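You operate a simulated robot arm through the tools that you are given. There is no shell and no other tool.

You are at the controls of a simulated robot arm. One attempt, no reset.

Task
Clear the filler: green tub tipped on the tilting stand, nozzle into the washer.
Fine: pull the slide back to LOAD first; no gel pumped.

It is judged by the outcome, as a careful person would: the job done as asked, and still so three seconds after it is handed in. It fails if anything else is knocked over, pushed out of place, dropped, spilled or broken.

Robot
A 6-joint arm with a two-finger parallel gripper, fixed in place. Base frame: the origin is on the floor under the middle of its stand, x ahead of it, y to its left, z up; the work surface is at about z = 80. Lengths are in cm, angles in rad, forces in N, time in s.
With the tool pointing down near the work surface it reaches from about 26 to 68 cm from the base axis. Its first joint turns from -1.152 to 1.152 rad. Payload 2.9 kg.
The tool frame sits at the grasp point between the pads (the TCP): z along the fingers, y along the line on which they close. The tips reach 3 cm beyond it. Largest opening 11 cm; finger width 2, thickness 1; the body of the gripper, 4.8 by 11.2 cm, starts 5.5 cm behind the TCP.
Orientation is told as [roll, pitch, yaw] about the base's x, y, z axes, in that order, counted from this pose: with the fingers straight down and closing along the base's y, the tool's x points along the base's -x, its y along +y and its z along -z.

Tools
- The arm moves only by the tool jog_arm. Its argument "increments" is one flat list of numbers, 7 for each row, row after row: the shift along the tool's x, y, z in units of 400 mm (1.0 is 400 mm), then the turn, a rotation vector about the tool's x, y, z in units of 90 degrees (1.0 is 90 degrees), then the gripper command, from -1 (fully open) to 1 (shut), values between in proportion. In form: [dx, dy, dz, wx, wy, wz, grip, dx, dy, dz, wx, wy, wz, grip, ...]. A call has 1 to 20 rows; each row is the pose to reach, as a shift and turn from the pose commanded when the call began, along the tool's axes at that moment. A call with a number of a shift or a turn outside -1 to 1 is refused whole. Each row takes 0.2 s and may step no farther than 5 cm and 0.15 rad from the row before; otherwise, or with a gripper value out of range, the whole call is refused. A pose out of reach is approached as far as the arm can. The call stops where the force on the tool passes 70 N (or 10 N more than at its start, if that is more) or the arm is blocked; 0.2 s more then pass. The fingers move at their own pace (about 10.8 cm/s each) and stop on an object; they squeeze with about 43 N. The grip force told is the motor's: it shows also when the fingers shut on nothing. Time passes only in rows, and 0.2 s behind the last, so rows that repeat a pose let the fingers close. The reply holds the time, the measured pose of the TCP, the force on the tool along the base axes, the opening and the grip force, in the units named above and with some noise, with the torque about the TCP (base axes, N m) and any sound that the robot's microphone picked up.
- Cameras (640 x 400 px; columns grow to the right, rows downward): "scene" is fixed at [7.29, 43.4, 137.77]; the picture's right is [-0.78, -0.63, 0.00], its down [-0.39, 0.49, -0.78] and it looks along [0.49, -0.61, -0.63] (base axes); focal length 301 px, centre (320, 200). "wrist" rides on the gripper at [7.2, 1.7, -10.3] in the tool frame; the picture's right is [-0.23, 0.97, 0.00], its down [-0.76, -0.18, -0.62] and it looks along [-0.61, -0.14, 0.78] (tool axes); focal length 222 px, centre (320, 200). There is no depth. A picture from a camera that has moved, and an enlarged one, comes with that camera's place and axes in the base frame and with its lens.
- get_image(camera): a new picture of that camera. It takes no simulated time.
- inspect(camera, box): a new picture of the part [left, top, right, bottom] of that camera's present view, enlarged. It takes no simulated time.
- finish_job(): hands the job in; it is judged then, once.

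Places have to be worked out from the pictures, the camera data and where the tool is seen. Open the gripper and draw the arm clear of the work before you hand the job in, unless the task says otherwise.

The tools are called after "Request:" as a command line: name --argument value ..., lists and objects as JSON in quotes. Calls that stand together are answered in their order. jog_arm: Moves the arm, as the interface text tells. Its arguments: {"type":"object","properties":{"increments":{"type":"array","items":{"type":"number"}}},"required":["increments"]} The other tools are called the same way: get_image (camera) takes a picture; inspect (camera, box) takes an enlarged picture of a part of a camera's view; finish_job () hands the job in.

At the start:

```text
t: 0.0
ee_pos: [28.64, -21.83, 111.54]
orientation: [0.0, -0.001, -0.001]
force: [0.0, -0.7, -0.3]
wrist_torque: [0.0, 0.04, 0.03]
finger_gap: 11.0
finger_force: 0.1
```

scene: 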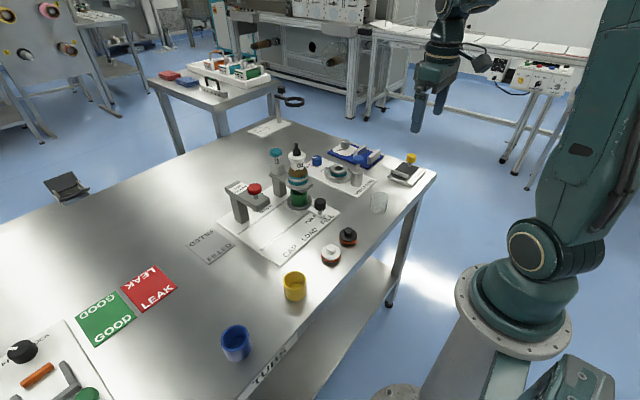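
wrist: 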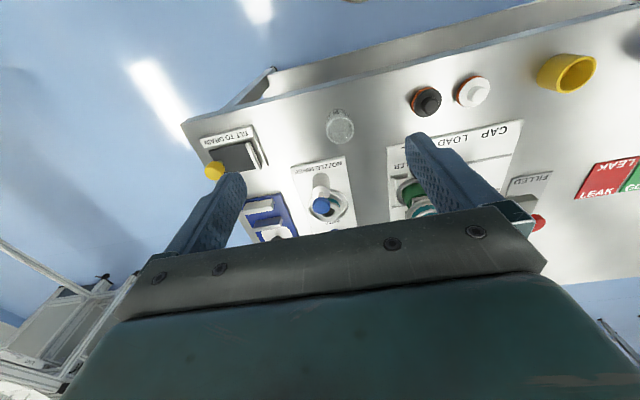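

I'll start by enlarging the filler, the stand and the washer areas to see what is there.

Request:
inspect --camera "scene" --box '[210, 135, 350, 270]'

Request:
inspect --camera "scene" --box '[300, 120, 440, 220]'

Request:
inspect --camera "wrist" --box '[180, 60, 400, 250]'

Request:
inspect --camera "wrist" --box '[380, 40, 640, 250]'

```text
2.96 times, centred on (280, 202) of scene
camera zoom: at [7.29, 43.4, 137.77], right [-0.78, -0.63, 0.0], down [-0.39, 0.49, -0.78], along [0.49, -0.61, -0.63], focal length 893 px, centre (438, 193)
```

zoom: 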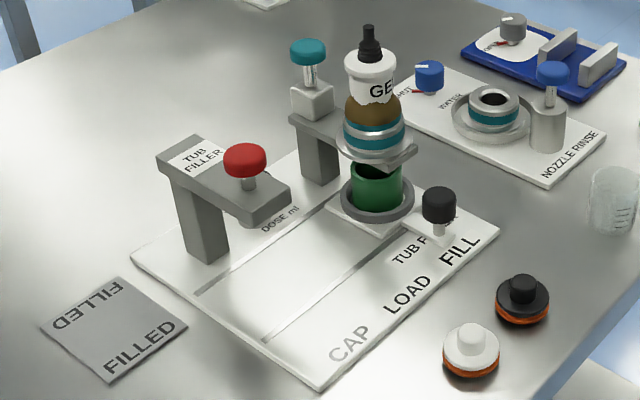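

```text
4.00 times, centred on (370, 170) of scene
camera zoom: at [7.29, 43.4, 137.77], right [-0.78, -0.63, 0.0], down [-0.39, 0.49, -0.78], along [0.49, -0.61, -0.63], focal length 1205 px, centre (120, 320)
```

zoom: 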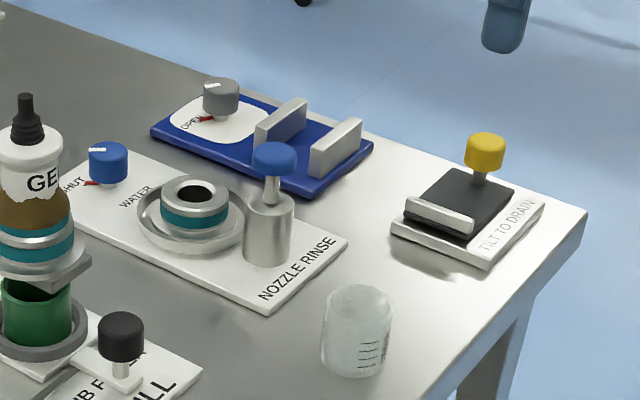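

```text
2.11 times, centred on (290, 155) of wrist
camera zoom: at [21.37, -20.16, 121.97], right [0.23, 0.97, 0.0], down [0.76, -0.18, 0.62], along [0.61, -0.14, -0.78], focal length 468 px, centre (383, 295)
```

zoom: 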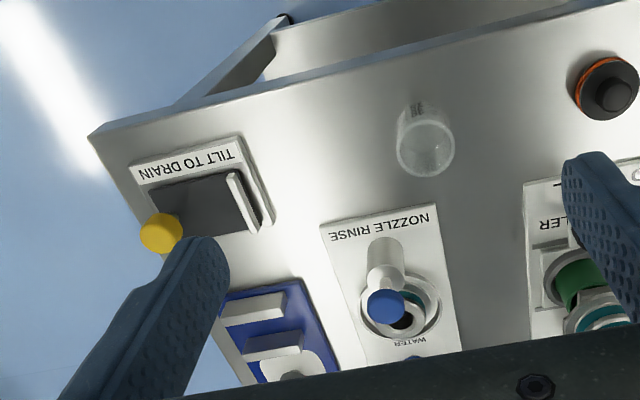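

```text
1.90 times, centred on (510, 145) of wrist
camera zoom: at [21.37, -20.16, 121.97], right [0.23, 0.97, 0.0], down [0.76, -0.18, 0.62], along [0.61, -0.14, -0.78], focal length 423 px, centre (-42, 305)
```

zoom: 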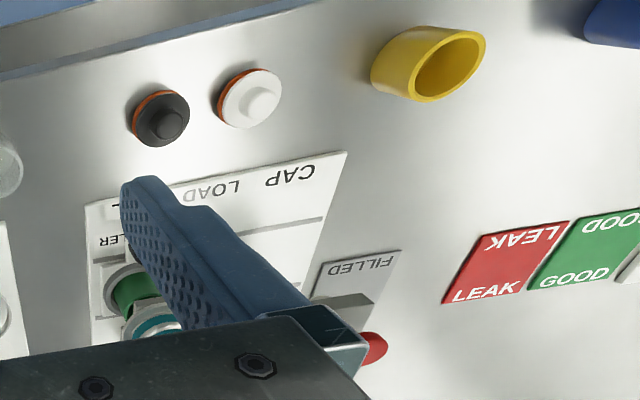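

Zooming in tighter on the filler's fill station, the slide knob, the washer and the tilting stand.

Request:
inspect --camera "scene" --box '[265, 138, 329, 218]'

Request:
inspect --camera "scene" --box '[310, 140, 390, 195]'

Request:
inspect --camera "scene" --box '[375, 140, 443, 195]'

Request:
inspect --camera "scene" --box '[215, 170, 345, 270]'

```text
5.00 times, centred on (297, 178) of scene
camera zoom: at [7.29, 43.4, 137.77], right [-0.78, -0.63, 0.0], down [-0.39, 0.49, -0.78], along [0.49, -0.61, -0.63], focal length 1506 px, centre (435, 310)
```

zoom: 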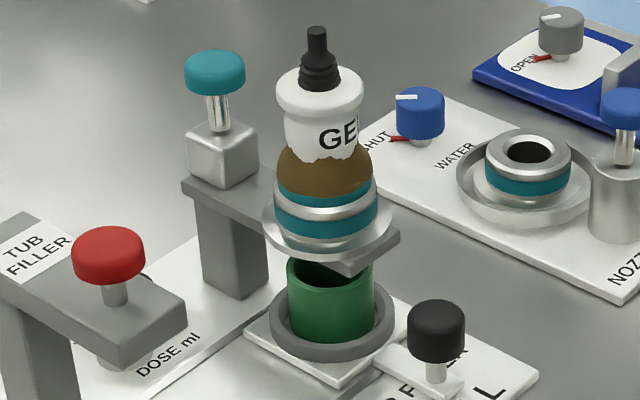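

```text
7.27 times, centred on (350, 168) of scene
camera zoom: at [7.29, 43.4, 137.77], right [-0.78, -0.63, 0.0], down [-0.39, 0.49, -0.78], along [0.49, -0.61, -0.63], focal length 2191 px, centre (102, 436)
```

zoom: 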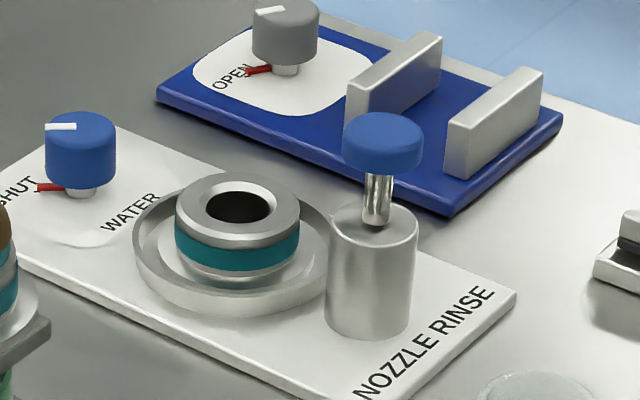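

```text
7.27 times, centred on (409, 168) of scene
camera zoom: at [7.29, 43.4, 137.77], right [-0.78, -0.63, 0.0], down [-0.39, 0.49, -0.78], along [0.49, -0.61, -0.63], focal length 2191 px, centre (-327, 436)
```

zoom: 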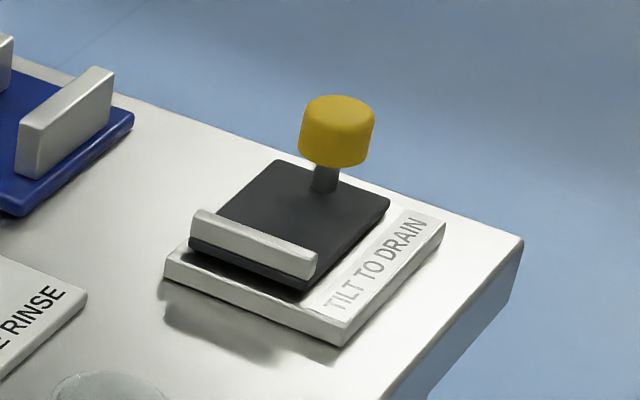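

```text
4.00 times, centred on (280, 220) of scene
camera zoom: at [7.29, 43.4, 137.77], right [-0.78, -0.63, 0.0], down [-0.39, 0.49, -0.78], along [0.49, -0.61, -0.63], focal length 1205 px, centre (480, 120)
```

zoom: 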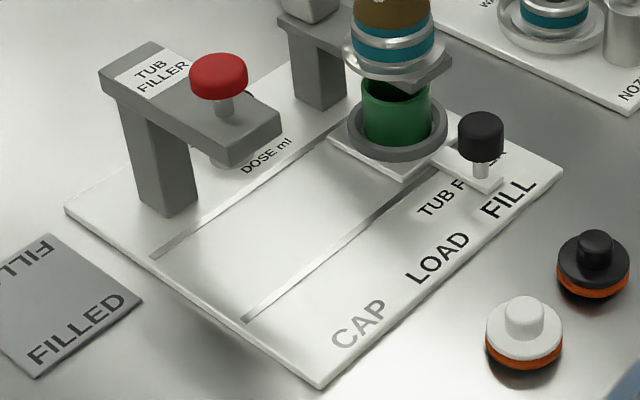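

The GEL bottle appears to stand in a teal-banded socket over the green tub (about x 55, y −6, top near z 101), and the slide knob is at FILL. I move the wrist camera closer, staying above everything, to see it well.

Request:
jog_arm --increments '[-0.066, 0.063, 0.01, 0, 0, 0, -1, -0.133, 0.126, 0.02, 0, 0, 0, -1, -0.2, 0.189, 0.03, 0, 0, 0, -1, -0.266, 0.252, 0.04, 0, 0, 0, -1, -0.333, 0.315, 0.05, 0, 0, 0, -1, -0.4, 0.3775, 0.06, 0, 0, 0, -1]'

Request:
get_image --camera "wrist"

Request:
get_image --camera "scene"

```text
t: 1.4
ee_pos: [44.69, -6.59, 109.11]
orientation: [-0.001, -0.001, -0.001]
force: [0.1, 0.0, 0.0]
wrist_torque: [-0.02, -0.02, 0.01]
finger_gap: 11.01
finger_force: 0.0
```

```text
taken
camera wrist: at [37.43, -4.92, 119.55], right [0.23, 0.97, 0.0], down [0.76, -0.18, 0.62], along [0.61, -0.14, -0.78], focal length 222 px, centre (320, 200)
```

wrist: 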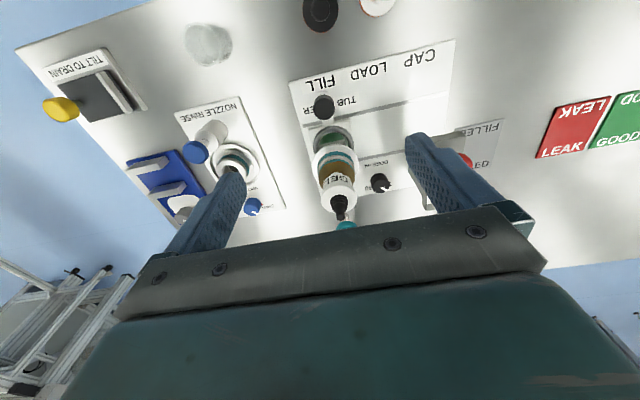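

```text
taken
```

scene: 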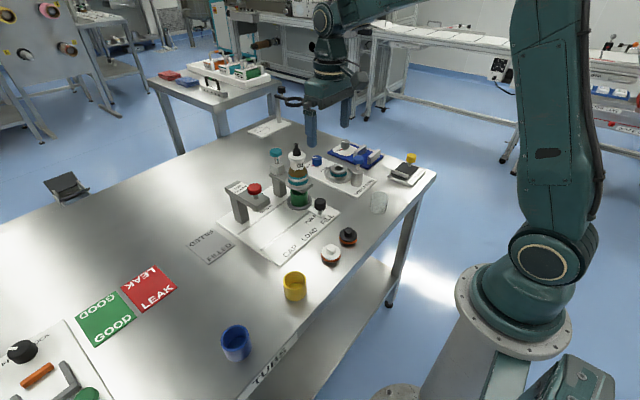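

Now a zoom of the fill station, slide and washer from the wrist view.

Request:
inspect --camera "wrist" --box '[280, 80, 400, 230]'

Request:
inspect --camera "wrist" --box '[20, 40, 150, 130]'

Request:
inspect --camera "wrist" --box '[160, 90, 300, 220]'

Request:
inspect --camera "wrist" --box '[280, 30, 520, 190]'

```text
2.67 times, centred on (340, 155) of wrist
camera zoom: at [37.43, -4.92, 119.55], right [0.23, 0.97, 0.0], down [0.76, -0.18, 0.62], along [0.61, -0.14, -0.78], focal length 592 px, centre (267, 320)
```

zoom: 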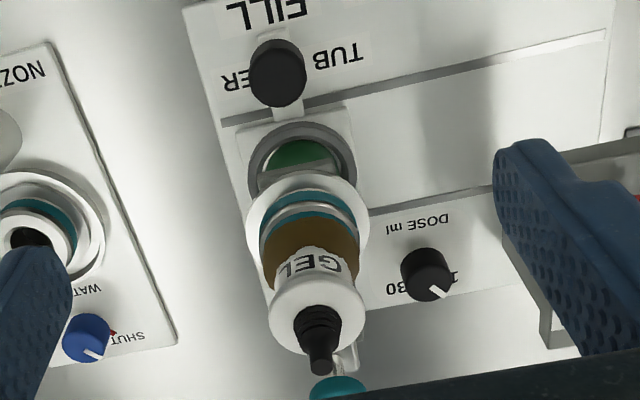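

```text
4.44 times, centred on (85, 85) of wrist
camera zoom: at [37.43, -4.92, 119.55], right [0.23, 0.97, 0.0], down [0.76, -0.18, 0.62], along [0.61, -0.14, -0.78], focal length 987 px, centre (1364, 711)
```

zoom: 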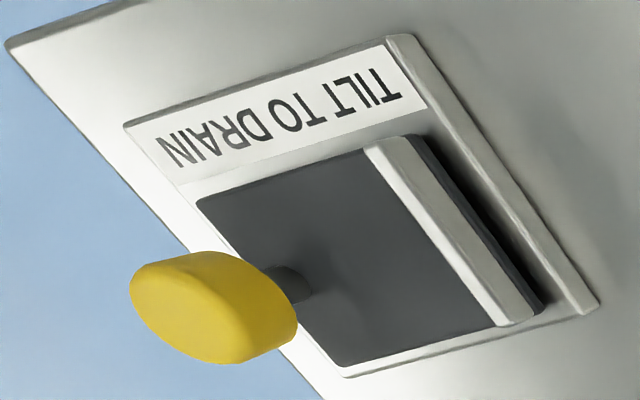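

```text
3.08 times, centred on (230, 155) of wrist
camera zoom: at [37.43, -4.92, 119.55], right [0.23, 0.97, 0.0], down [0.76, -0.18, 0.62], along [0.61, -0.14, -0.78], focal length 684 px, centre (597, 338)
```

zoom: 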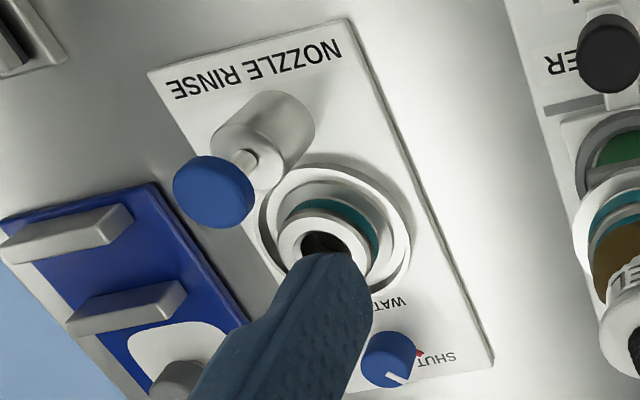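

```text
2.50 times, centred on (400, 110) of wrist
camera zoom: at [37.43, -4.92, 119.55], right [0.23, 0.97, 0.0], down [0.76, -0.18, 0.62], along [0.61, -0.14, -0.78], focal length 555 px, centre (120, 425)
```

zoom: 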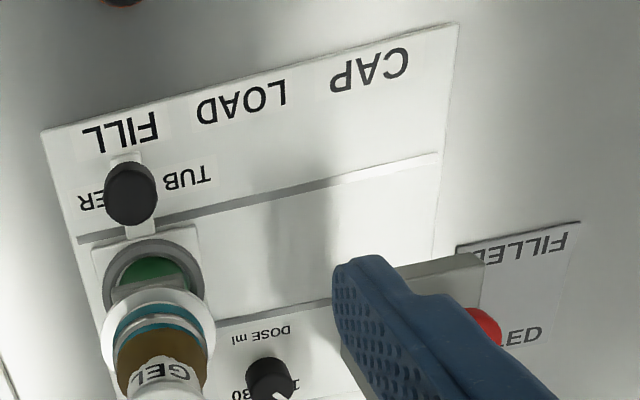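

I want a much tighter look at the bottle/nozzle stack and its collar.

Request:
inspect --camera "scene" --box '[282, 140, 322, 180]'

Request:
inspect --camera "scene" --box '[282, 165, 332, 215]'

Request:
inspect --camera "wrist" --box '[305, 90, 365, 150]'

Request:
inspect --camera "wrist" --box '[310, 140, 370, 200]'

```text
10.00 times, centred on (302, 160) of scene
camera zoom: at [7.3, 43.4, 137.76], right [-0.78, -0.63, 0.0], down [-0.39, 0.49, -0.78], along [0.49, -0.61, -0.63], focal length 3013 px, centre (500, 600)
```

zoom: 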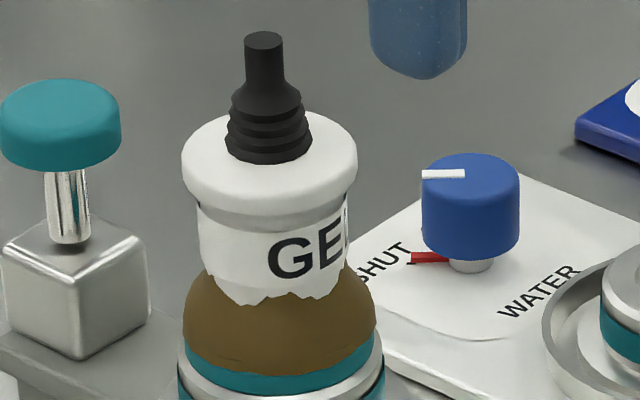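

```text
8.00 times, centred on (307, 190) of scene
camera zoom: at [7.3, 43.4, 137.76], right [-0.78, -0.63, 0.0], down [-0.39, 0.49, -0.78], along [0.49, -0.61, -0.63], focal length 2410 px, centre (424, 280)
```

zoom: 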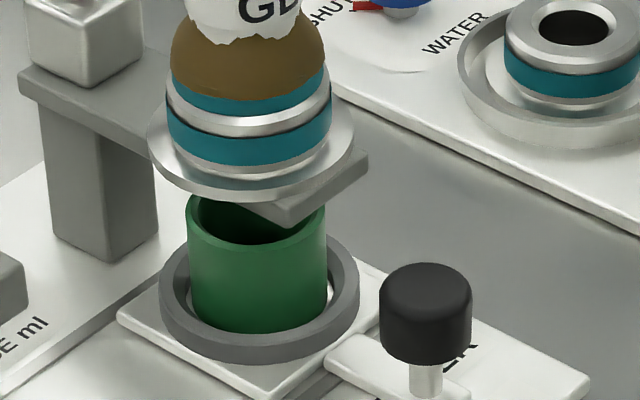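

```text
6.67 times, centred on (335, 120) of wrist
camera zoom: at [37.43, -4.92, 119.55], right [0.23, 0.97, 0.0], down [0.76, -0.18, 0.62], along [0.61, -0.14, -0.78], focal length 1481 px, centre (220, 733)
```

zoom: 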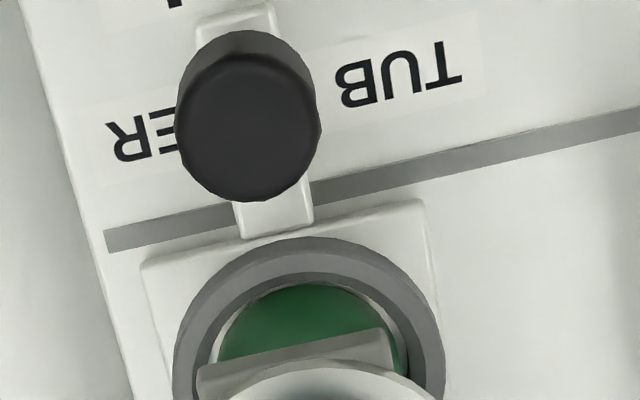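

```text
6.67 times, centred on (340, 170) of wrist
camera zoom: at [37.43, -4.92, 119.55], right [0.23, 0.97, 0.0], down [0.76, -0.18, 0.62], along [0.61, -0.14, -0.78], focal length 1481 px, centre (187, 400)
```

zoom: 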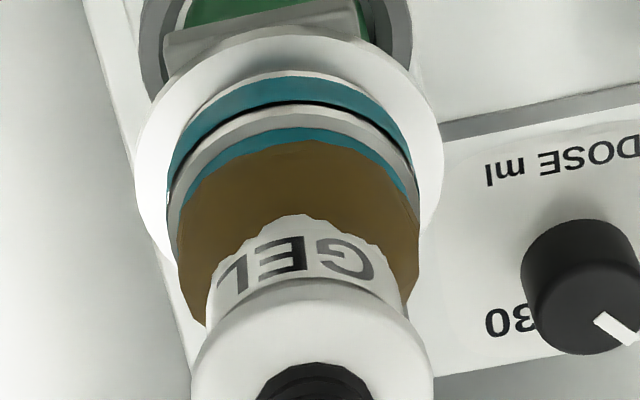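

The stack is clear now: the GEL nozzle stands with its teal foot in the filler's teal socket (x≈55, y≈−6), and the washer has a matching teal socket. The slide knob is at about (47.2, −6.4), top z≈86, and the LOAD label is near y≈+1. I descend over the knob part-way with the gripper partly open to check alignment.

Request:
jog_arm --increments '[-0.015, 0.001, 0.08, 0, 0, 0, -0.1, -0.03, 0.002, 0.16, 0, 0, 0, -0.1, -0.045, 0.004, 0.24, 0, 0, 0, -0.1, -0.0625, 0.005, 0.33, 0, 0, 0, -0.1, -0.0625, 0.005, 0.3525, 0, 0, 0, -0.1]'

Request:
get_image --camera "wrist"

Request:
inspect --camera "scene" --box '[250, 130, 370, 230]'

```text
t: 2.6
ee_pos: [47.09, -6.37, 95.15]
orientation: [0.002, 0.0, 0.002]
force: [0.6, 0.5, -0.7]
wrist_torque: [0.0, 0.01, 0.02]
finger_gap: 6.04
finger_force: 0.1
```

```text
taken
camera wrist: at [39.81, -4.76, 105.44], right [0.23, 0.97, 0.0], down [0.76, -0.18, 0.62], along [0.61, -0.14, -0.78], focal length 222 px, centre (320, 200)
```

wrist: 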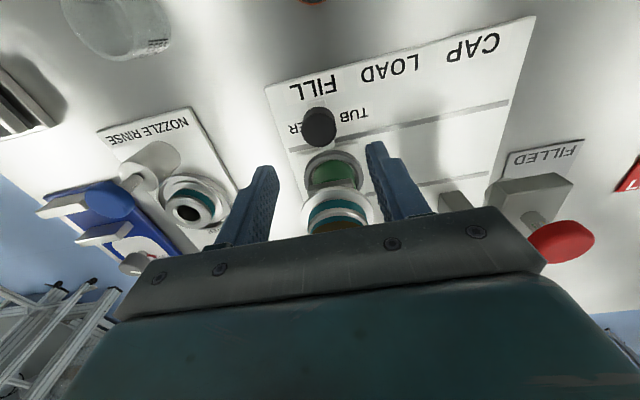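

```text
4.00 times, centred on (310, 180) of scene
camera zoom: at [7.3, 43.4, 137.77], right [-0.78, -0.63, 0.0], down [-0.39, 0.49, -0.78], along [0.49, -0.61, -0.63], focal length 1205 px, centre (360, 280)
```

zoom: 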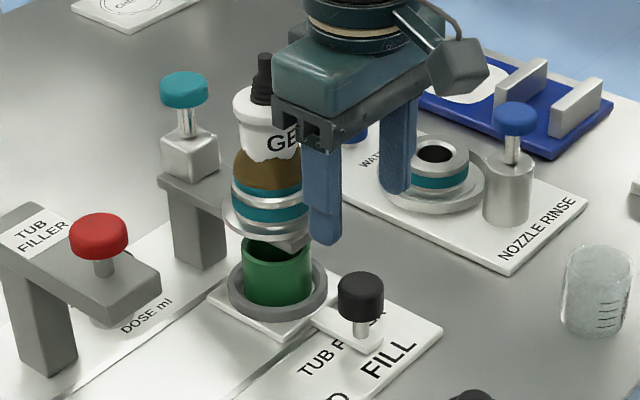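

Checking the knob's exact place with an enlarged wrist view before going lower.

Request:
inspect --camera "wrist" --box '[270, 70, 390, 240]'

Request:
inspect --camera "wrist" --box '[100, 80, 290, 280]'

```text
2.35 times, centred on (330, 155) of wrist
camera zoom: at [39.81, -4.76, 105.44], right [0.23, 0.97, 0.0], down [0.76, -0.18, 0.62], along [0.61, -0.14, -0.78], focal length 523 px, centre (296, 306)
```

zoom: 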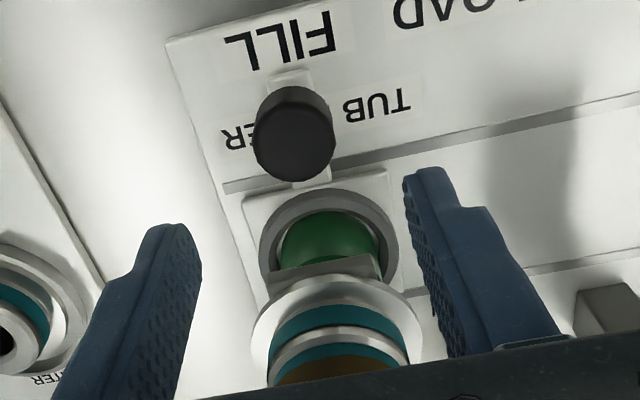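

```text
2.00 times, centred on (195, 180) of wrist
camera zoom: at [39.81, -4.76, 105.44], right [0.23, 0.97, 0.0], down [0.76, -0.18, 0.62], along [0.61, -0.14, -0.78], focal length 444 px, centre (570, 240)
```

zoom: 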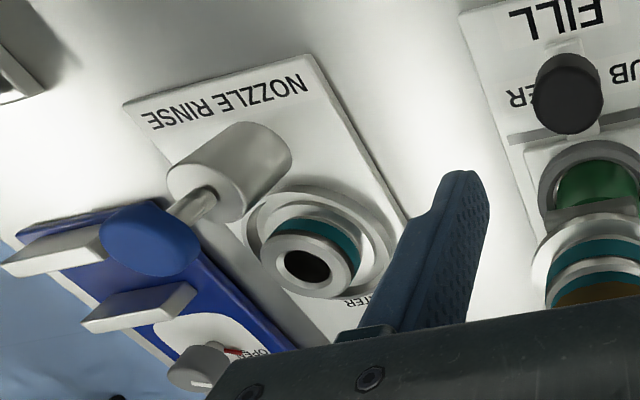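

Knob is at about (47.2, −6.45), centred between the fingers. I go straight down to TCP z≈85.6 and close on it.

Request:
jog_arm --increments '[-0.003, -0.002, 0.06, 0, 0, 0, -0.1, -0.003, -0.002, 0.12, 0, 0, 0, -0.1, -0.003, -0.002, 0.18, 0, 0, 0, -0.1, -0.003, -0.002, 0.22, 0, 0, 0, -0.1, -0.003, -0.002, 0.238, 0, 0, 0, -0.1, -0.003, -0.002, 0.238, 0, 0, 0, -0.1]'

Request:
get_image --camera "wrist"

Request:
inspect --camera "scene" --box '[260, 140, 360, 230]'

```text
t: 4.0
ee_pos: [47.19, -6.52, 85.53]
orientation: [-0.001, 0.0, 0.0]
force: [1.2, 0.2, -0.7]
wrist_torque: [0.04, 0.02, -0.02]
finger_gap: 6.05
finger_force: 0.0
```

```text
taken
camera wrist: at [39.98, -4.95, 95.89], right [0.23, 0.97, 0.0], down [0.76, -0.18, 0.62], along [0.61, -0.14, -0.78], focal length 222 px, centre (320, 200)
```

wrist: 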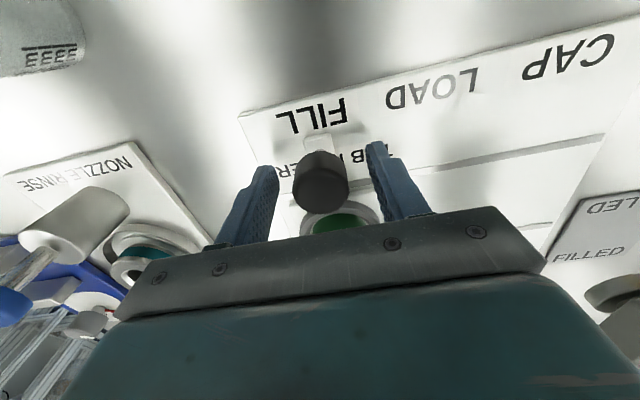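

```text
4.44 times, centred on (310, 185) of scene
camera zoom: at [7.29, 43.4, 137.77], right [-0.78, -0.63, 0.0], down [-0.39, 0.49, -0.78], along [0.49, -0.61, -0.63], focal length 1339 px, centre (364, 267)
```

zoom: 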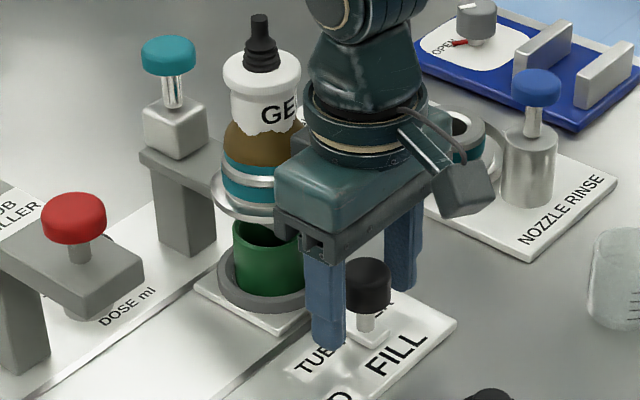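

The knob sits between the fingers. I close the gripper on it and hold.

Request:
jog_arm --increments '[0, 0, 0, 0, 0, 0, 1, 0, 0, 0, 0, 0, 0, 1, 0, 0, 0, 0, 0, 0, 1]'

Request:
inspect --camera "scene" --box '[260, 140, 360, 230]'

```text
t: 4.8
ee_pos: [47.28, -6.41, 85.55]
orientation: [-0.001, 0.001, 0.002]
force: [0.5, 4.9, -4.7]
wrist_torque: [-0.29, -0.27, 0.08]
finger_gap: 3.17
finger_force: 44.7
```

```text
4.44 times, centred on (310, 185) of scene
camera zoom: at [7.3, 43.41, 137.76], right [-0.78, -0.63, 0.0], down [-0.39, 0.49, -0.78], along [0.49, -0.61, -0.63], focal length 1339 px, centre (364, 267)
```

zoom: 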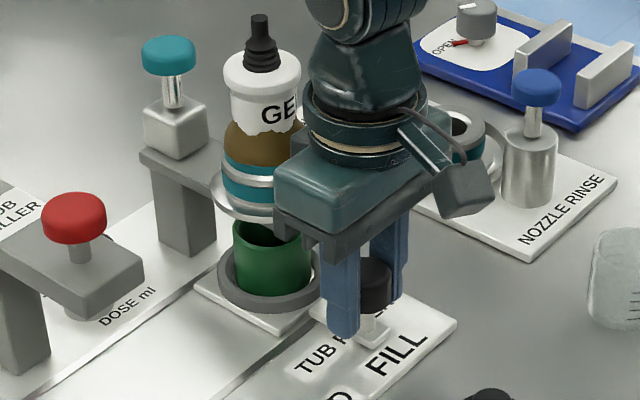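

Gripped at 3.17 cm. I now draw the slide gently along +y toward LOAD, about 6 cm first.

Request:
jog_arm --increments '[0, 0.01, 0, 0, 0, 0, 1, 0, 0.025, 0, 0, 0, 0, 1, 0, 0.045, 0, 0, 0, 0, 1, 0, 0.065, 0, 0, 0, 0, 1, 0, 0.085, 0, 0, 0, 0, 1, 0, 0.105, 0, 0, 0, 0, 1, 0, 0.125, 0, 0, 0, 0, 1, 0, 0.14, 0, 0, 0, 0, 1, 0, 0.15, 0, 0, 0, 0, 1]'

Request:
get_image --camera "wrist"

Request:
inspect --camera "scene" --box '[220, 140, 350, 260]'

```text
t: 6.8
ee_pos: [47.18, -0.52, 85.37]
orientation: [0.0, 0.0, -0.001]
force: [-2.1, -1.2, -7.0]
wrist_torque: [-0.28, -0.75, -0.02]
finger_gap: 3.15
finger_force: 45.0
```

```text
taken
camera wrist: at [39.98, 1.1, 95.91], right [0.23, 0.97, 0.0], down [0.76, -0.18, 0.62], along [0.61, -0.14, -0.78], focal length 222 px, centre (320, 200)
```

wrist: 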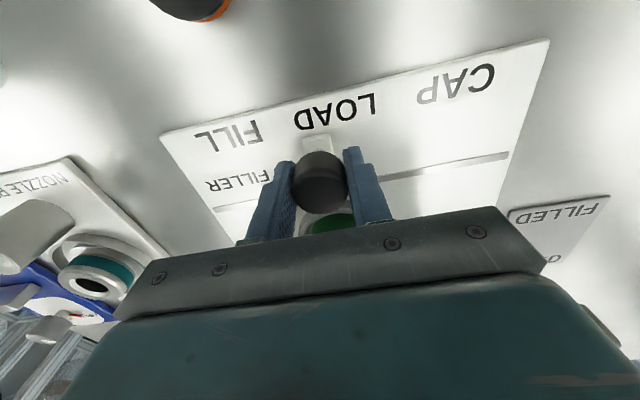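

```text
3.33 times, centred on (285, 200) of scene
camera zoom: at [7.3, 43.39, 137.77], right [-0.78, -0.63, 0.0], down [-0.39, 0.49, -0.78], along [0.49, -0.61, -0.63], focal length 1004 px, centre (437, 200)
```

zoom: 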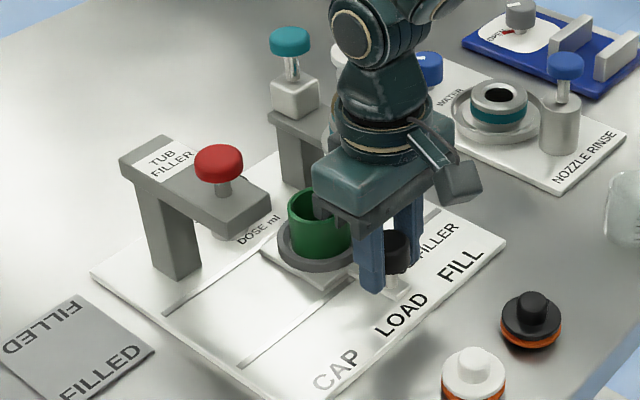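

The LOAD label is now lit dark, with the knob about 1.5 cm short of its centre (label centre y≈+1.05). I move the remaining 1.5 cm.

Request:
jog_arm --increments '[0, 0.01, 0, 0, 0, 0, 1, 0, 0.022, 0, 0, 0, 0, 1, 0, 0.033, 0, 0, 0, 0, 1, 0, 0.039, 0, 0, 0, 0, 1, 0, 0.039, 0, 0, 0, 0, 1]'

Request:
inspect --camera "wrist" --box '[150, 40, 550, 260]'

Request:
inspect --camera "scene" --box '[220, 140, 350, 260]'

```text
t: 8.0
ee_pos: [47.37, 1.13, 85.51]
orientation: [-0.001, 0.003, 0.001]
force: [-7.1, -2.6, 3.4]
wrist_torque: [0.24, 1.3, 0.06]
finger_gap: 3.17
finger_force: 45.0
```

```text
1.60 times, centred on (350, 150) of wrist
camera zoom: at [39.99, 2.68, 95.92], right [0.23, 0.97, 0.0], down [0.76, -0.18, 0.62], along [0.61, -0.14, -0.78], focal length 355 px, centre (272, 280)
```

zoom: 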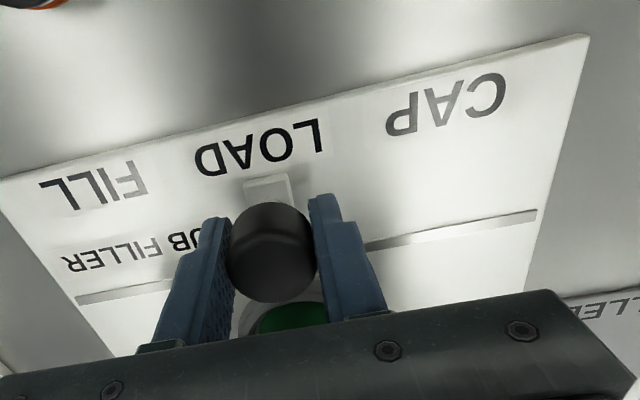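

```text
3.33 times, centred on (285, 200) of scene
camera zoom: at [7.28, 43.39, 137.77], right [-0.78, -0.63, 0.0], down [-0.39, 0.49, -0.78], along [0.49, -0.61, -0.63], focal length 1004 px, centre (437, 200)
```

zoom: 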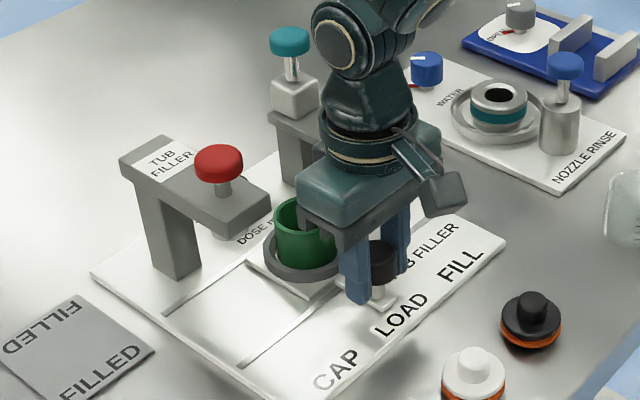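

The knob is aligned with the LOAD label. I open the fingers, rise straight up well clear, and check the slide stays.

Request:
jog_arm --increments '[0, 0, 0, 0, 0, 0, -0.1, 0, 0, 0, 0, 0, 0, -0.1, 0, 0, -0.05, 0, 0, 0, -0.1, 0, 0, -0.15, 0, 0, 0, -0.1, 0, 0, -0.27, 0, 0, 0, -0.1, 0, 0, -0.39, 0, 0, 0, -0.1, 0, 0, -0.51, 0, 0, 0, -0.1, 0, 0, -0.63, 0, 0, 0, -0.1]'

Request:
get_image --camera "wrist"

Request:
inspect --camera "scene" --box '[220, 140, 350, 260]'

```text
t: 9.8
ee_pos: [46.96, 1.07, 110.87]
orientation: [-0.002, -0.001, 0.0]
force: [0.5, 0.2, 0.5]
wrist_torque: [0.01, 0.01, 0.02]
finger_gap: 6.04
finger_force: 0.1
```

```text
taken
camera wrist: at [39.78, 2.7, 121.29], right [0.23, 0.97, 0.0], down [0.76, -0.18, 0.62], along [0.61, -0.14, -0.78], focal length 222 px, centre (320, 200)
```

wrist: 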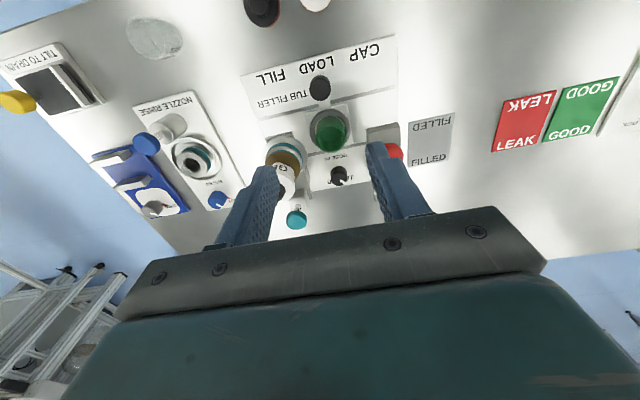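

```text
3.33 times, centred on (285, 200) of scene
camera zoom: at [7.29, 43.4, 137.77], right [-0.78, -0.63, 0.0], down [-0.39, 0.49, -0.78], along [0.49, -0.61, -0.63], focal length 1004 px, centre (437, 200)
```

zoom: 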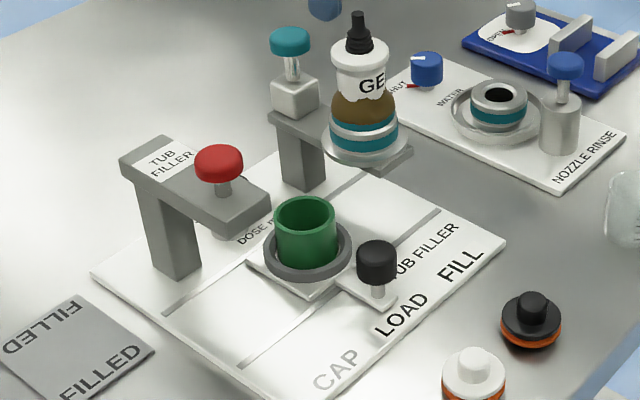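

Slide stays at LOAD. Now I measure the nozzle stack and the tub with zooms from here.

Request:
inspect --camera "wrist" --box '[240, 120, 360, 220]'

Request:
inspect --camera "wrist" --box '[130, 100, 240, 210]'

Request:
inspect --camera "scene" --box '[270, 140, 320, 200]'

Request:
inspect --camera "scene" --box '[280, 190, 330, 240]'

```text
4.00 times, centred on (300, 170) of wrist
camera zoom: at [39.78, 2.7, 121.29], right [0.23, 0.97, 0.0], down [0.76, -0.18, 0.62], along [0.61, -0.14, -0.78], focal length 888 px, centre (400, 320)
```

zoom: 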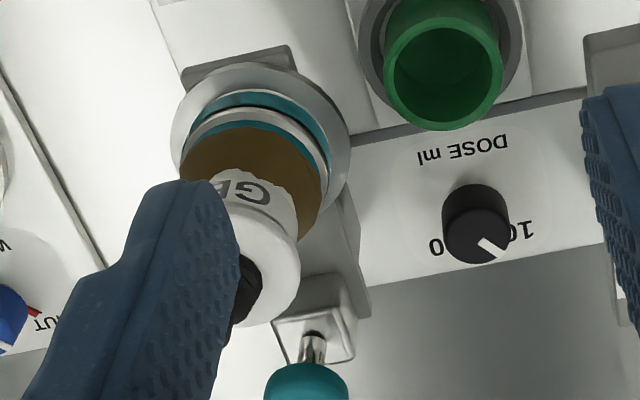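

```text
3.64 times, centred on (185, 155) of wrist
camera zoom: at [39.78, 2.7, 121.29], right [0.23, 0.97, 0.0], down [0.76, -0.18, 0.62], along [0.61, -0.14, -0.78], focal length 808 px, centre (811, 364)
```

zoom: 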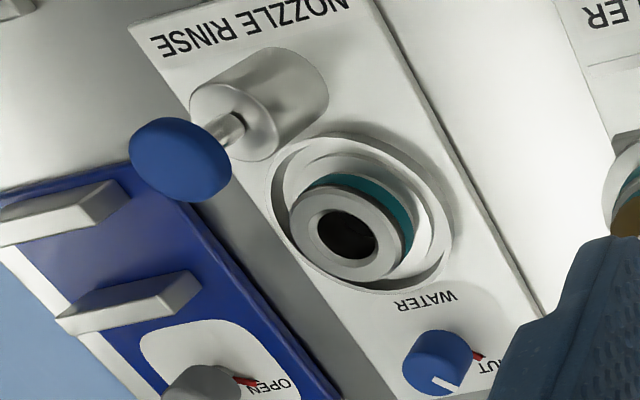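

```text
6.67 times, centred on (295, 170) of scene
camera zoom: at [7.29, 43.4, 137.77], right [-0.78, -0.63, 0.0], down [-0.39, 0.49, -0.78], along [0.49, -0.61, -0.63], focal length 2008 px, centre (487, 400)
```

zoom: 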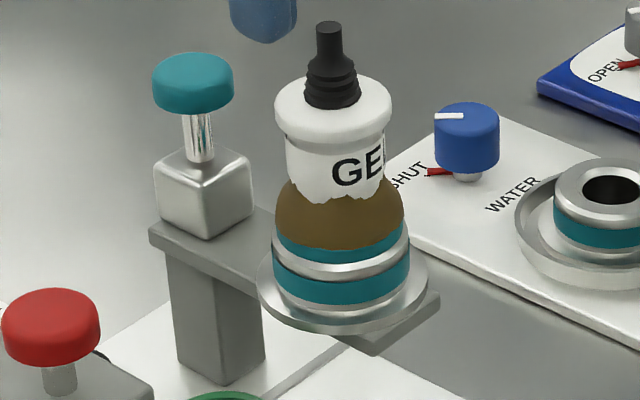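

```text
8.00 times, centred on (305, 215) of scene
camera zoom: at [7.29, 43.4, 137.77], right [-0.78, -0.63, 0.0], down [-0.39, 0.49, -0.78], along [0.49, -0.61, -0.63], focal length 2410 px, centre (440, 80)
```

zoom: 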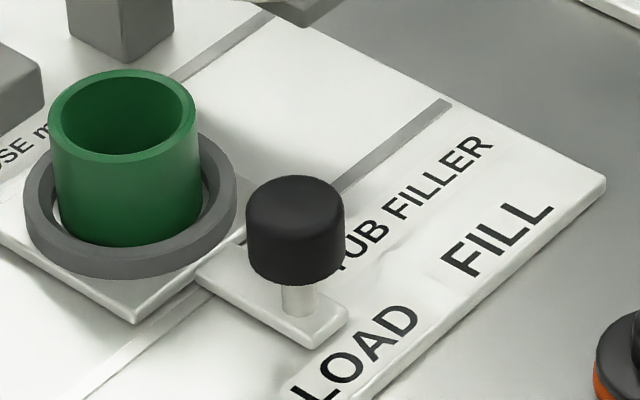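

Tub rim centre comes out at (55.1, 1.1, 85.7), nozzle axis about (55.2, −6.5) with its white flange at z≈96.6–97.4, and the washer socket near (54.8, −25.5, 84). I go over the washer high up to refine its position while nothing is in the gripper.

Request:
jog_arm --increments '[-0.011, -0.093, 0.01, 0, 0, 0, -0.1, -0.022, -0.186, 0.02, 0, 0, 0, -0.1, -0.033, -0.279, 0.03, 0, 0, 0, -0.1, -0.044, -0.372, 0.04, 0, 0, 0, -0.1, -0.055, -0.466, 0.05, 0, 0, 0, -0.1, -0.066, -0.559, 0.06, 0, 0, 0, -0.1, -0.075, -0.6525, 0.07, 0, 0, 0, -0.1, -0.075, -0.6525, 0.07, 0, 0, 0, -0.1]'

Request:
get_image --camera "wrist"

Request:
inspect --camera "wrist" --box '[260, 60, 390, 190]'

Request:
inspect --camera "wrist" --box '[70, 20, 270, 200]'

```text
t: 11.6
ee_pos: [50.22, -25.28, 108.02]
orientation: [-0.001, 0.0, 0.0]
force: [0.1, 0.0, -1.0]
wrist_torque: [0.01, 0.01, -0.01]
finger_gap: 6.05
finger_force: 0.1
```

```text
taken
camera wrist: at [43.0, -23.64, 118.5], right [0.23, 0.97, 0.0], down [0.76, -0.18, 0.62], along [0.61, -0.14, -0.78], focal length 222 px, centre (320, 200)
```

wrist: 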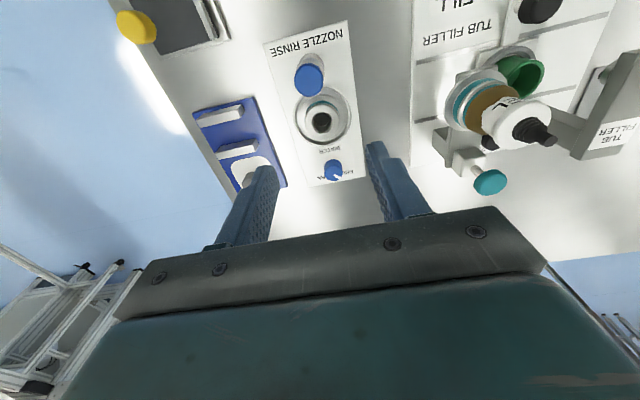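

```text
3.08 times, centred on (325, 125) of wrist
camera zoom: at [43.0, -23.64, 118.5], right [0.23, 0.97, 0.0], down [0.76, -0.18, 0.62], along [0.61, -0.14, -0.78], focal length 684 px, centre (305, 431)
```

zoom: 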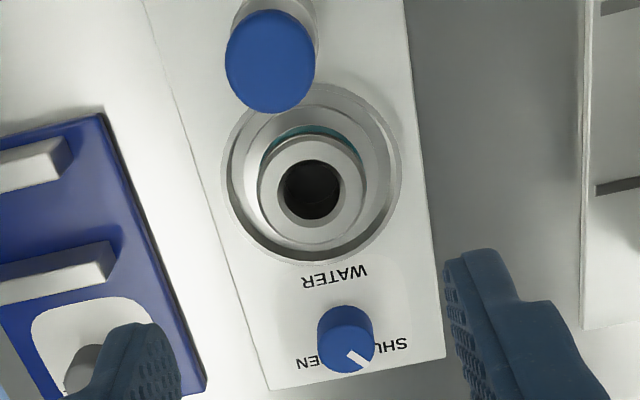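

```text
2.22 times, centred on (170, 110) of wrist
camera zoom: at [43.0, -23.64, 118.5], right [0.23, 0.97, 0.0], down [0.76, -0.18, 0.62], along [0.61, -0.14, -0.78], focal length 494 px, centre (653, 400)
```

zoom: 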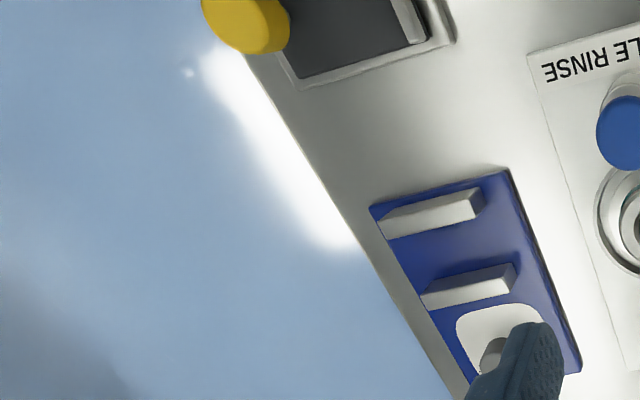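

Washer socket is about (55, −25.8) with its top near z 83–84. Now I go over the nozzle axis at high z with the gripper opened to ~8 cm.

Request:
jog_arm --increments '[-0.01, 0.02, -0.06, 0, 0, 0, -0.45, -0.03, 0.11, -0.1, 0, 0, 0, -0.45, -0.055, 0.2, -0.1, 0, 0, 0, -0.45, -0.08, 0.3, -0.1, 0, 0, 0, -0.45, -0.105, 0.4, -0.1, 0, 0, 0, -0.45, -0.1245, 0.4715, -0.1, 0, 0, 0, -0.45, -0.1245, 0.4715, -0.1, 0, 0, 0, -0.45]'

Request:
get_image --camera "wrist"

Request:
inspect --camera "scene" --box '[240, 80, 380, 220]'

```text
t: 13.2
ee_pos: [55.18, -6.31, 112.3]
orientation: [0.0, 0.0, -0.001]
force: [0.3, 1.0, 0.2]
wrist_torque: [0.01, 0.01, -0.06]
finger_gap: 7.97
finger_force: 0.0
```

```text
taken
camera wrist: at [47.88, -4.62, 122.56], right [0.23, 0.97, 0.0], down [0.76, -0.18, 0.62], along [0.61, -0.14, -0.78], focal length 222 px, centre (320, 200)
```

wrist: 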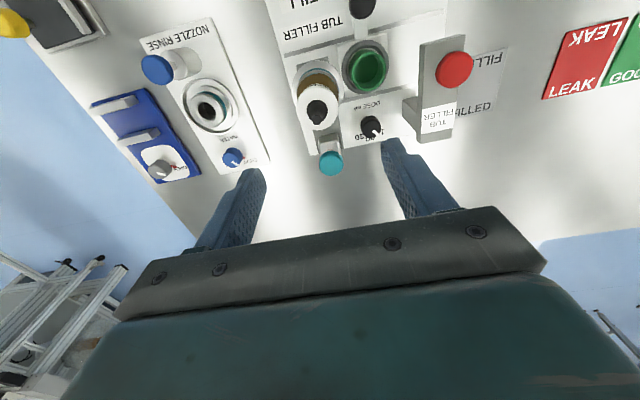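

```text
2.86 times, centred on (310, 150) of scene
camera zoom: at [7.29, 43.4, 137.77], right [-0.78, -0.63, 0.0], down [-0.39, 0.49, -0.78], along [0.49, -0.61, -0.63], focal length 861 px, centre (349, 343)
```

zoom: 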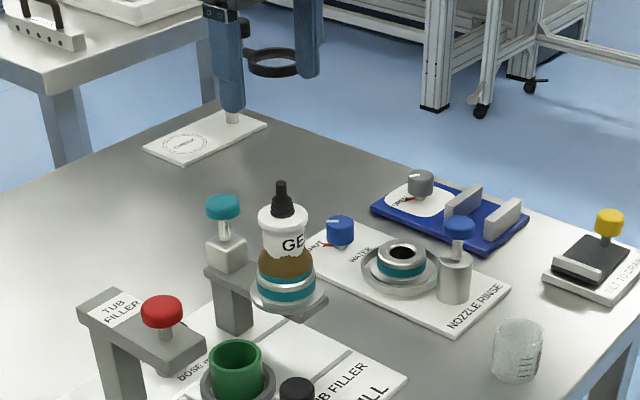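

Enlarging the wrist view on the nozzle top to fine-align the grip.

Request:
inspect --camera "wrist" --box '[280, 50, 400, 190]'

Request:
inspect --camera "wrist" --box '[130, 50, 260, 180]'

```text
2.86 times, centred on (340, 120) of wrist
camera zoom: at [47.88, -4.62, 122.56], right [0.23, 0.97, 0.0], down [0.76, -0.18, 0.62], along [0.61, -0.14, -0.78], focal length 635 px, centre (263, 429)
```

zoom: 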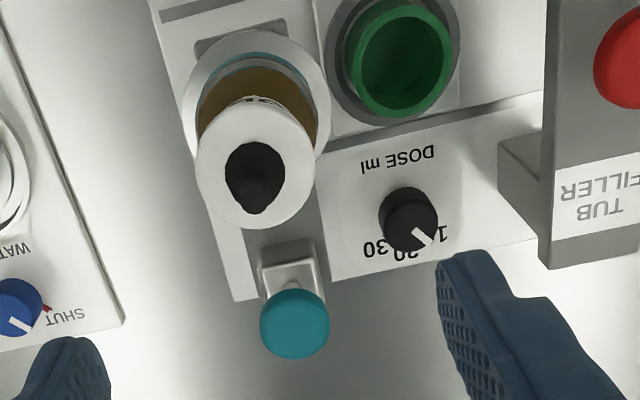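

```text
3.08 times, centred on (195, 115) of wrist
camera zoom: at [47.88, -4.62, 122.56], right [0.23, 0.97, 0.0], down [0.76, -0.18, 0.62], along [0.61, -0.14, -0.78], focal length 684 px, centre (705, 462)
```

zoom: 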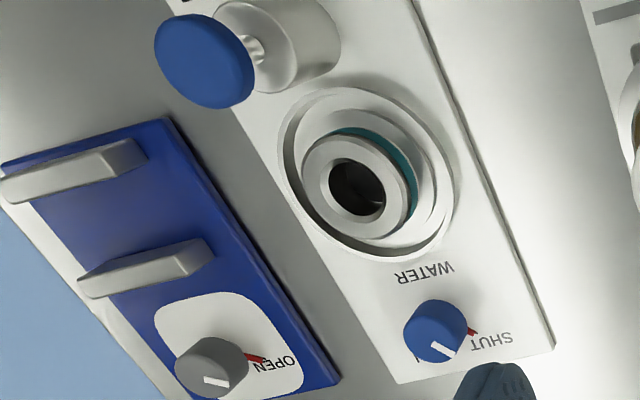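

The white flange centres at about (55.1, −6.42), matching the TCP. I descend to TCP z≈97.2 so the pads straddle the flange with the tips at the neck.

Request:
jog_arm --increments '[0, -0.003, 0.07, 0, 0, 0, -0.45, 0, -0.003, 0.14, 0, 0, 0, -0.45, 0, -0.003, 0.21, 0, 0, 0, -0.45, 0, -0.003, 0.28, 0, 0, 0, -0.45, 0, -0.003, 0.34, 0, 0, 0, -0.45, 0, -0.003, 0.377, 0, 0, 0, -0.45, 0, -0.003, 0.377, 0, 0, 0, -0.45]'

Request:
inspect --camera "scene" --box '[260, 110, 340, 200]'

Request:
get_image --camera "wrist"

```text
t: 14.8
ee_pos: [55.27, -6.43, 96.74]
orientation: [0.001, -0.001, -0.001]
force: [-0.6, -0.1, -0.6]
wrist_torque: [0.0, 0.01, 0.0]
finger_gap: 7.97
finger_force: 0.1
```

```text
4.44 times, centred on (300, 155) of scene
camera zoom: at [7.29, 43.4, 137.77], right [-0.78, -0.63, 0.0], down [-0.39, 0.49, -0.78], along [0.49, -0.61, -0.63], focal length 1339 px, centre (409, 400)
```

zoom: 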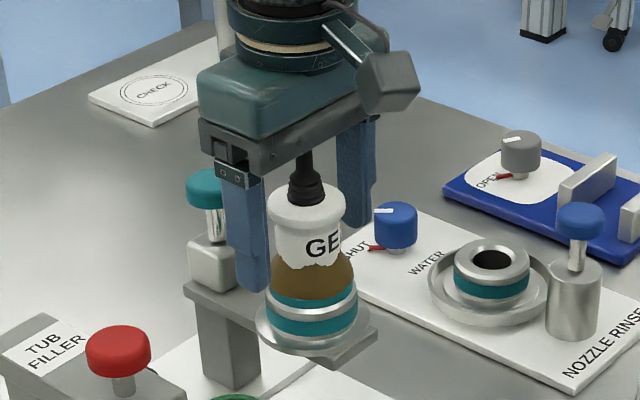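

```text
taken
camera wrist: at [47.87, -4.81, 107.21], right [0.23, 0.97, 0.0], down [0.76, -0.18, 0.62], along [0.61, -0.14, -0.78], focal length 222 px, centre (320, 200)
```

wrist: 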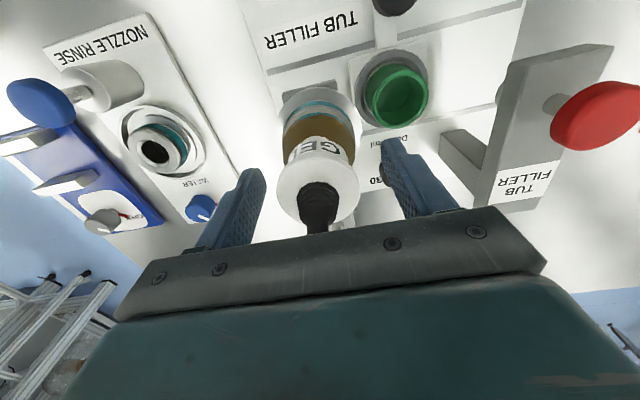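

TCP is at z 96.7, slightly lower than planned; I raise 0.3 cm and close on the flange.

Request:
jog_arm --increments '[0, 0, -0.008, 0, 0, 0, -0.45, 0, 0, -0.008, 0, 0, 0, 0, 0, 0, -0.008, 0, 0, 0, 0.5, 0, 0, -0.008, 0, 0, 0, 1, 0, 0, -0.008, 0, 0, 0, 1, 0, 0, -0.008, 0, 0, 0, 1]'

Request:
inspect --camera "scene" --box '[260, 110, 340, 200]'

Request:
inspect --camera "wrist" --box '[230, 70, 430, 240]'

```text
t: 16.2
ee_pos: [55.21, -6.39, 97.23]
orientation: [0.0, -0.001, -0.001]
force: [-0.2, 0.3, 0.4]
wrist_torque: [-0.02, -0.03, 0.01]
finger_gap: 4.31
finger_force: 43.2
```

```text
4.44 times, centred on (300, 155) of scene
camera zoom: at [7.3, 43.4, 137.76], right [-0.78, -0.63, 0.0], down [-0.39, 0.49, -0.78], along [0.49, -0.61, -0.63], focal length 1339 px, centre (409, 400)
```

zoom: 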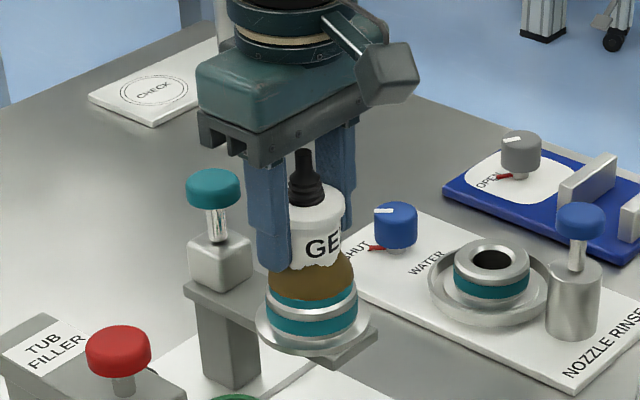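

```text
2.35 times, centred on (330, 155) of wrist
camera zoom: at [47.93, -4.86, 107.62], right [0.23, 0.97, 0.0], down [0.76, -0.18, 0.62], along [0.61, -0.14, -0.78], focal length 523 px, centre (296, 306)
```

zoom: 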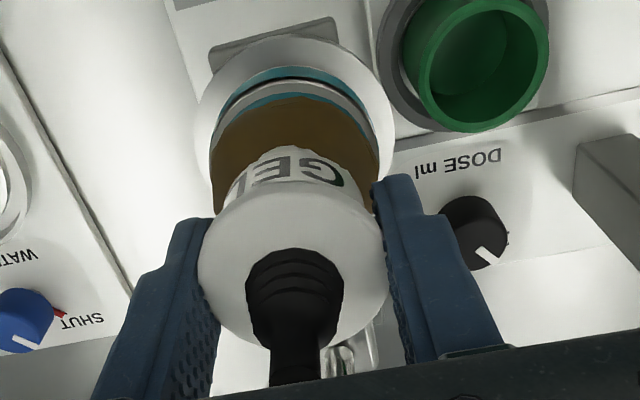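

Gripped at 4.31 cm with 43 N. I lift slowly, a couple of centimetres, and see that only the nozzle comes up.

Request:
jog_arm --increments '[0, 0, -0.006, 0, 0, 0, 1, 0, 0, -0.015, 0, 0, 0, 1, 0, 0, -0.03, 0, 0, 0, 1, 0, 0, -0.045, 0, 0, 0, 1, 0, 0, -0.06, 0, 0, 0, 1]'

Request:
inspect --camera "scene" --box '[260, 110, 340, 200]'

Request:
inspect --camera "wrist" --box '[230, 70, 430, 240]'

```text
t: 17.4
ee_pos: [55.2, -6.2, 99.56]
orientation: [0.0, 0.0, 0.0]
force: [-0.7, -0.1, -2.3]
wrist_torque: [0.01, -0.02, 0.01]
finger_gap: 4.28
finger_force: 42.9
```

```text
4.44 times, centred on (300, 155) of scene
camera zoom: at [7.3, 43.4, 137.77], right [-0.78, -0.63, 0.0], down [-0.39, 0.49, -0.78], along [0.49, -0.61, -0.63], focal length 1339 px, centre (409, 400)
```

zoom: 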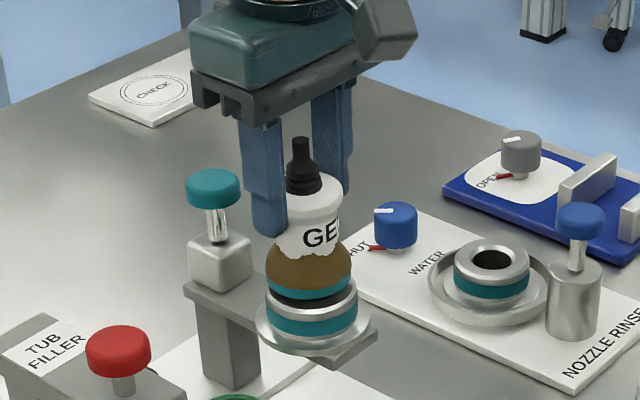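

```text
2.35 times, centred on (330, 155) of wrist
camera zoom: at [47.95, -4.71, 110.03], right [0.23, 0.97, 0.0], down [0.76, -0.18, 0.62], along [0.61, -0.14, -0.78], focal length 523 px, centre (296, 306)
```

zoom: 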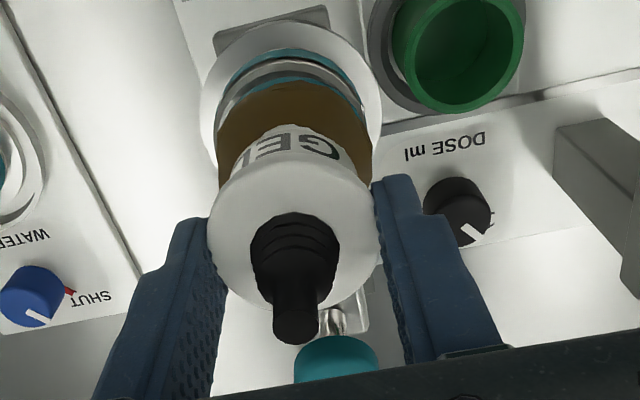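

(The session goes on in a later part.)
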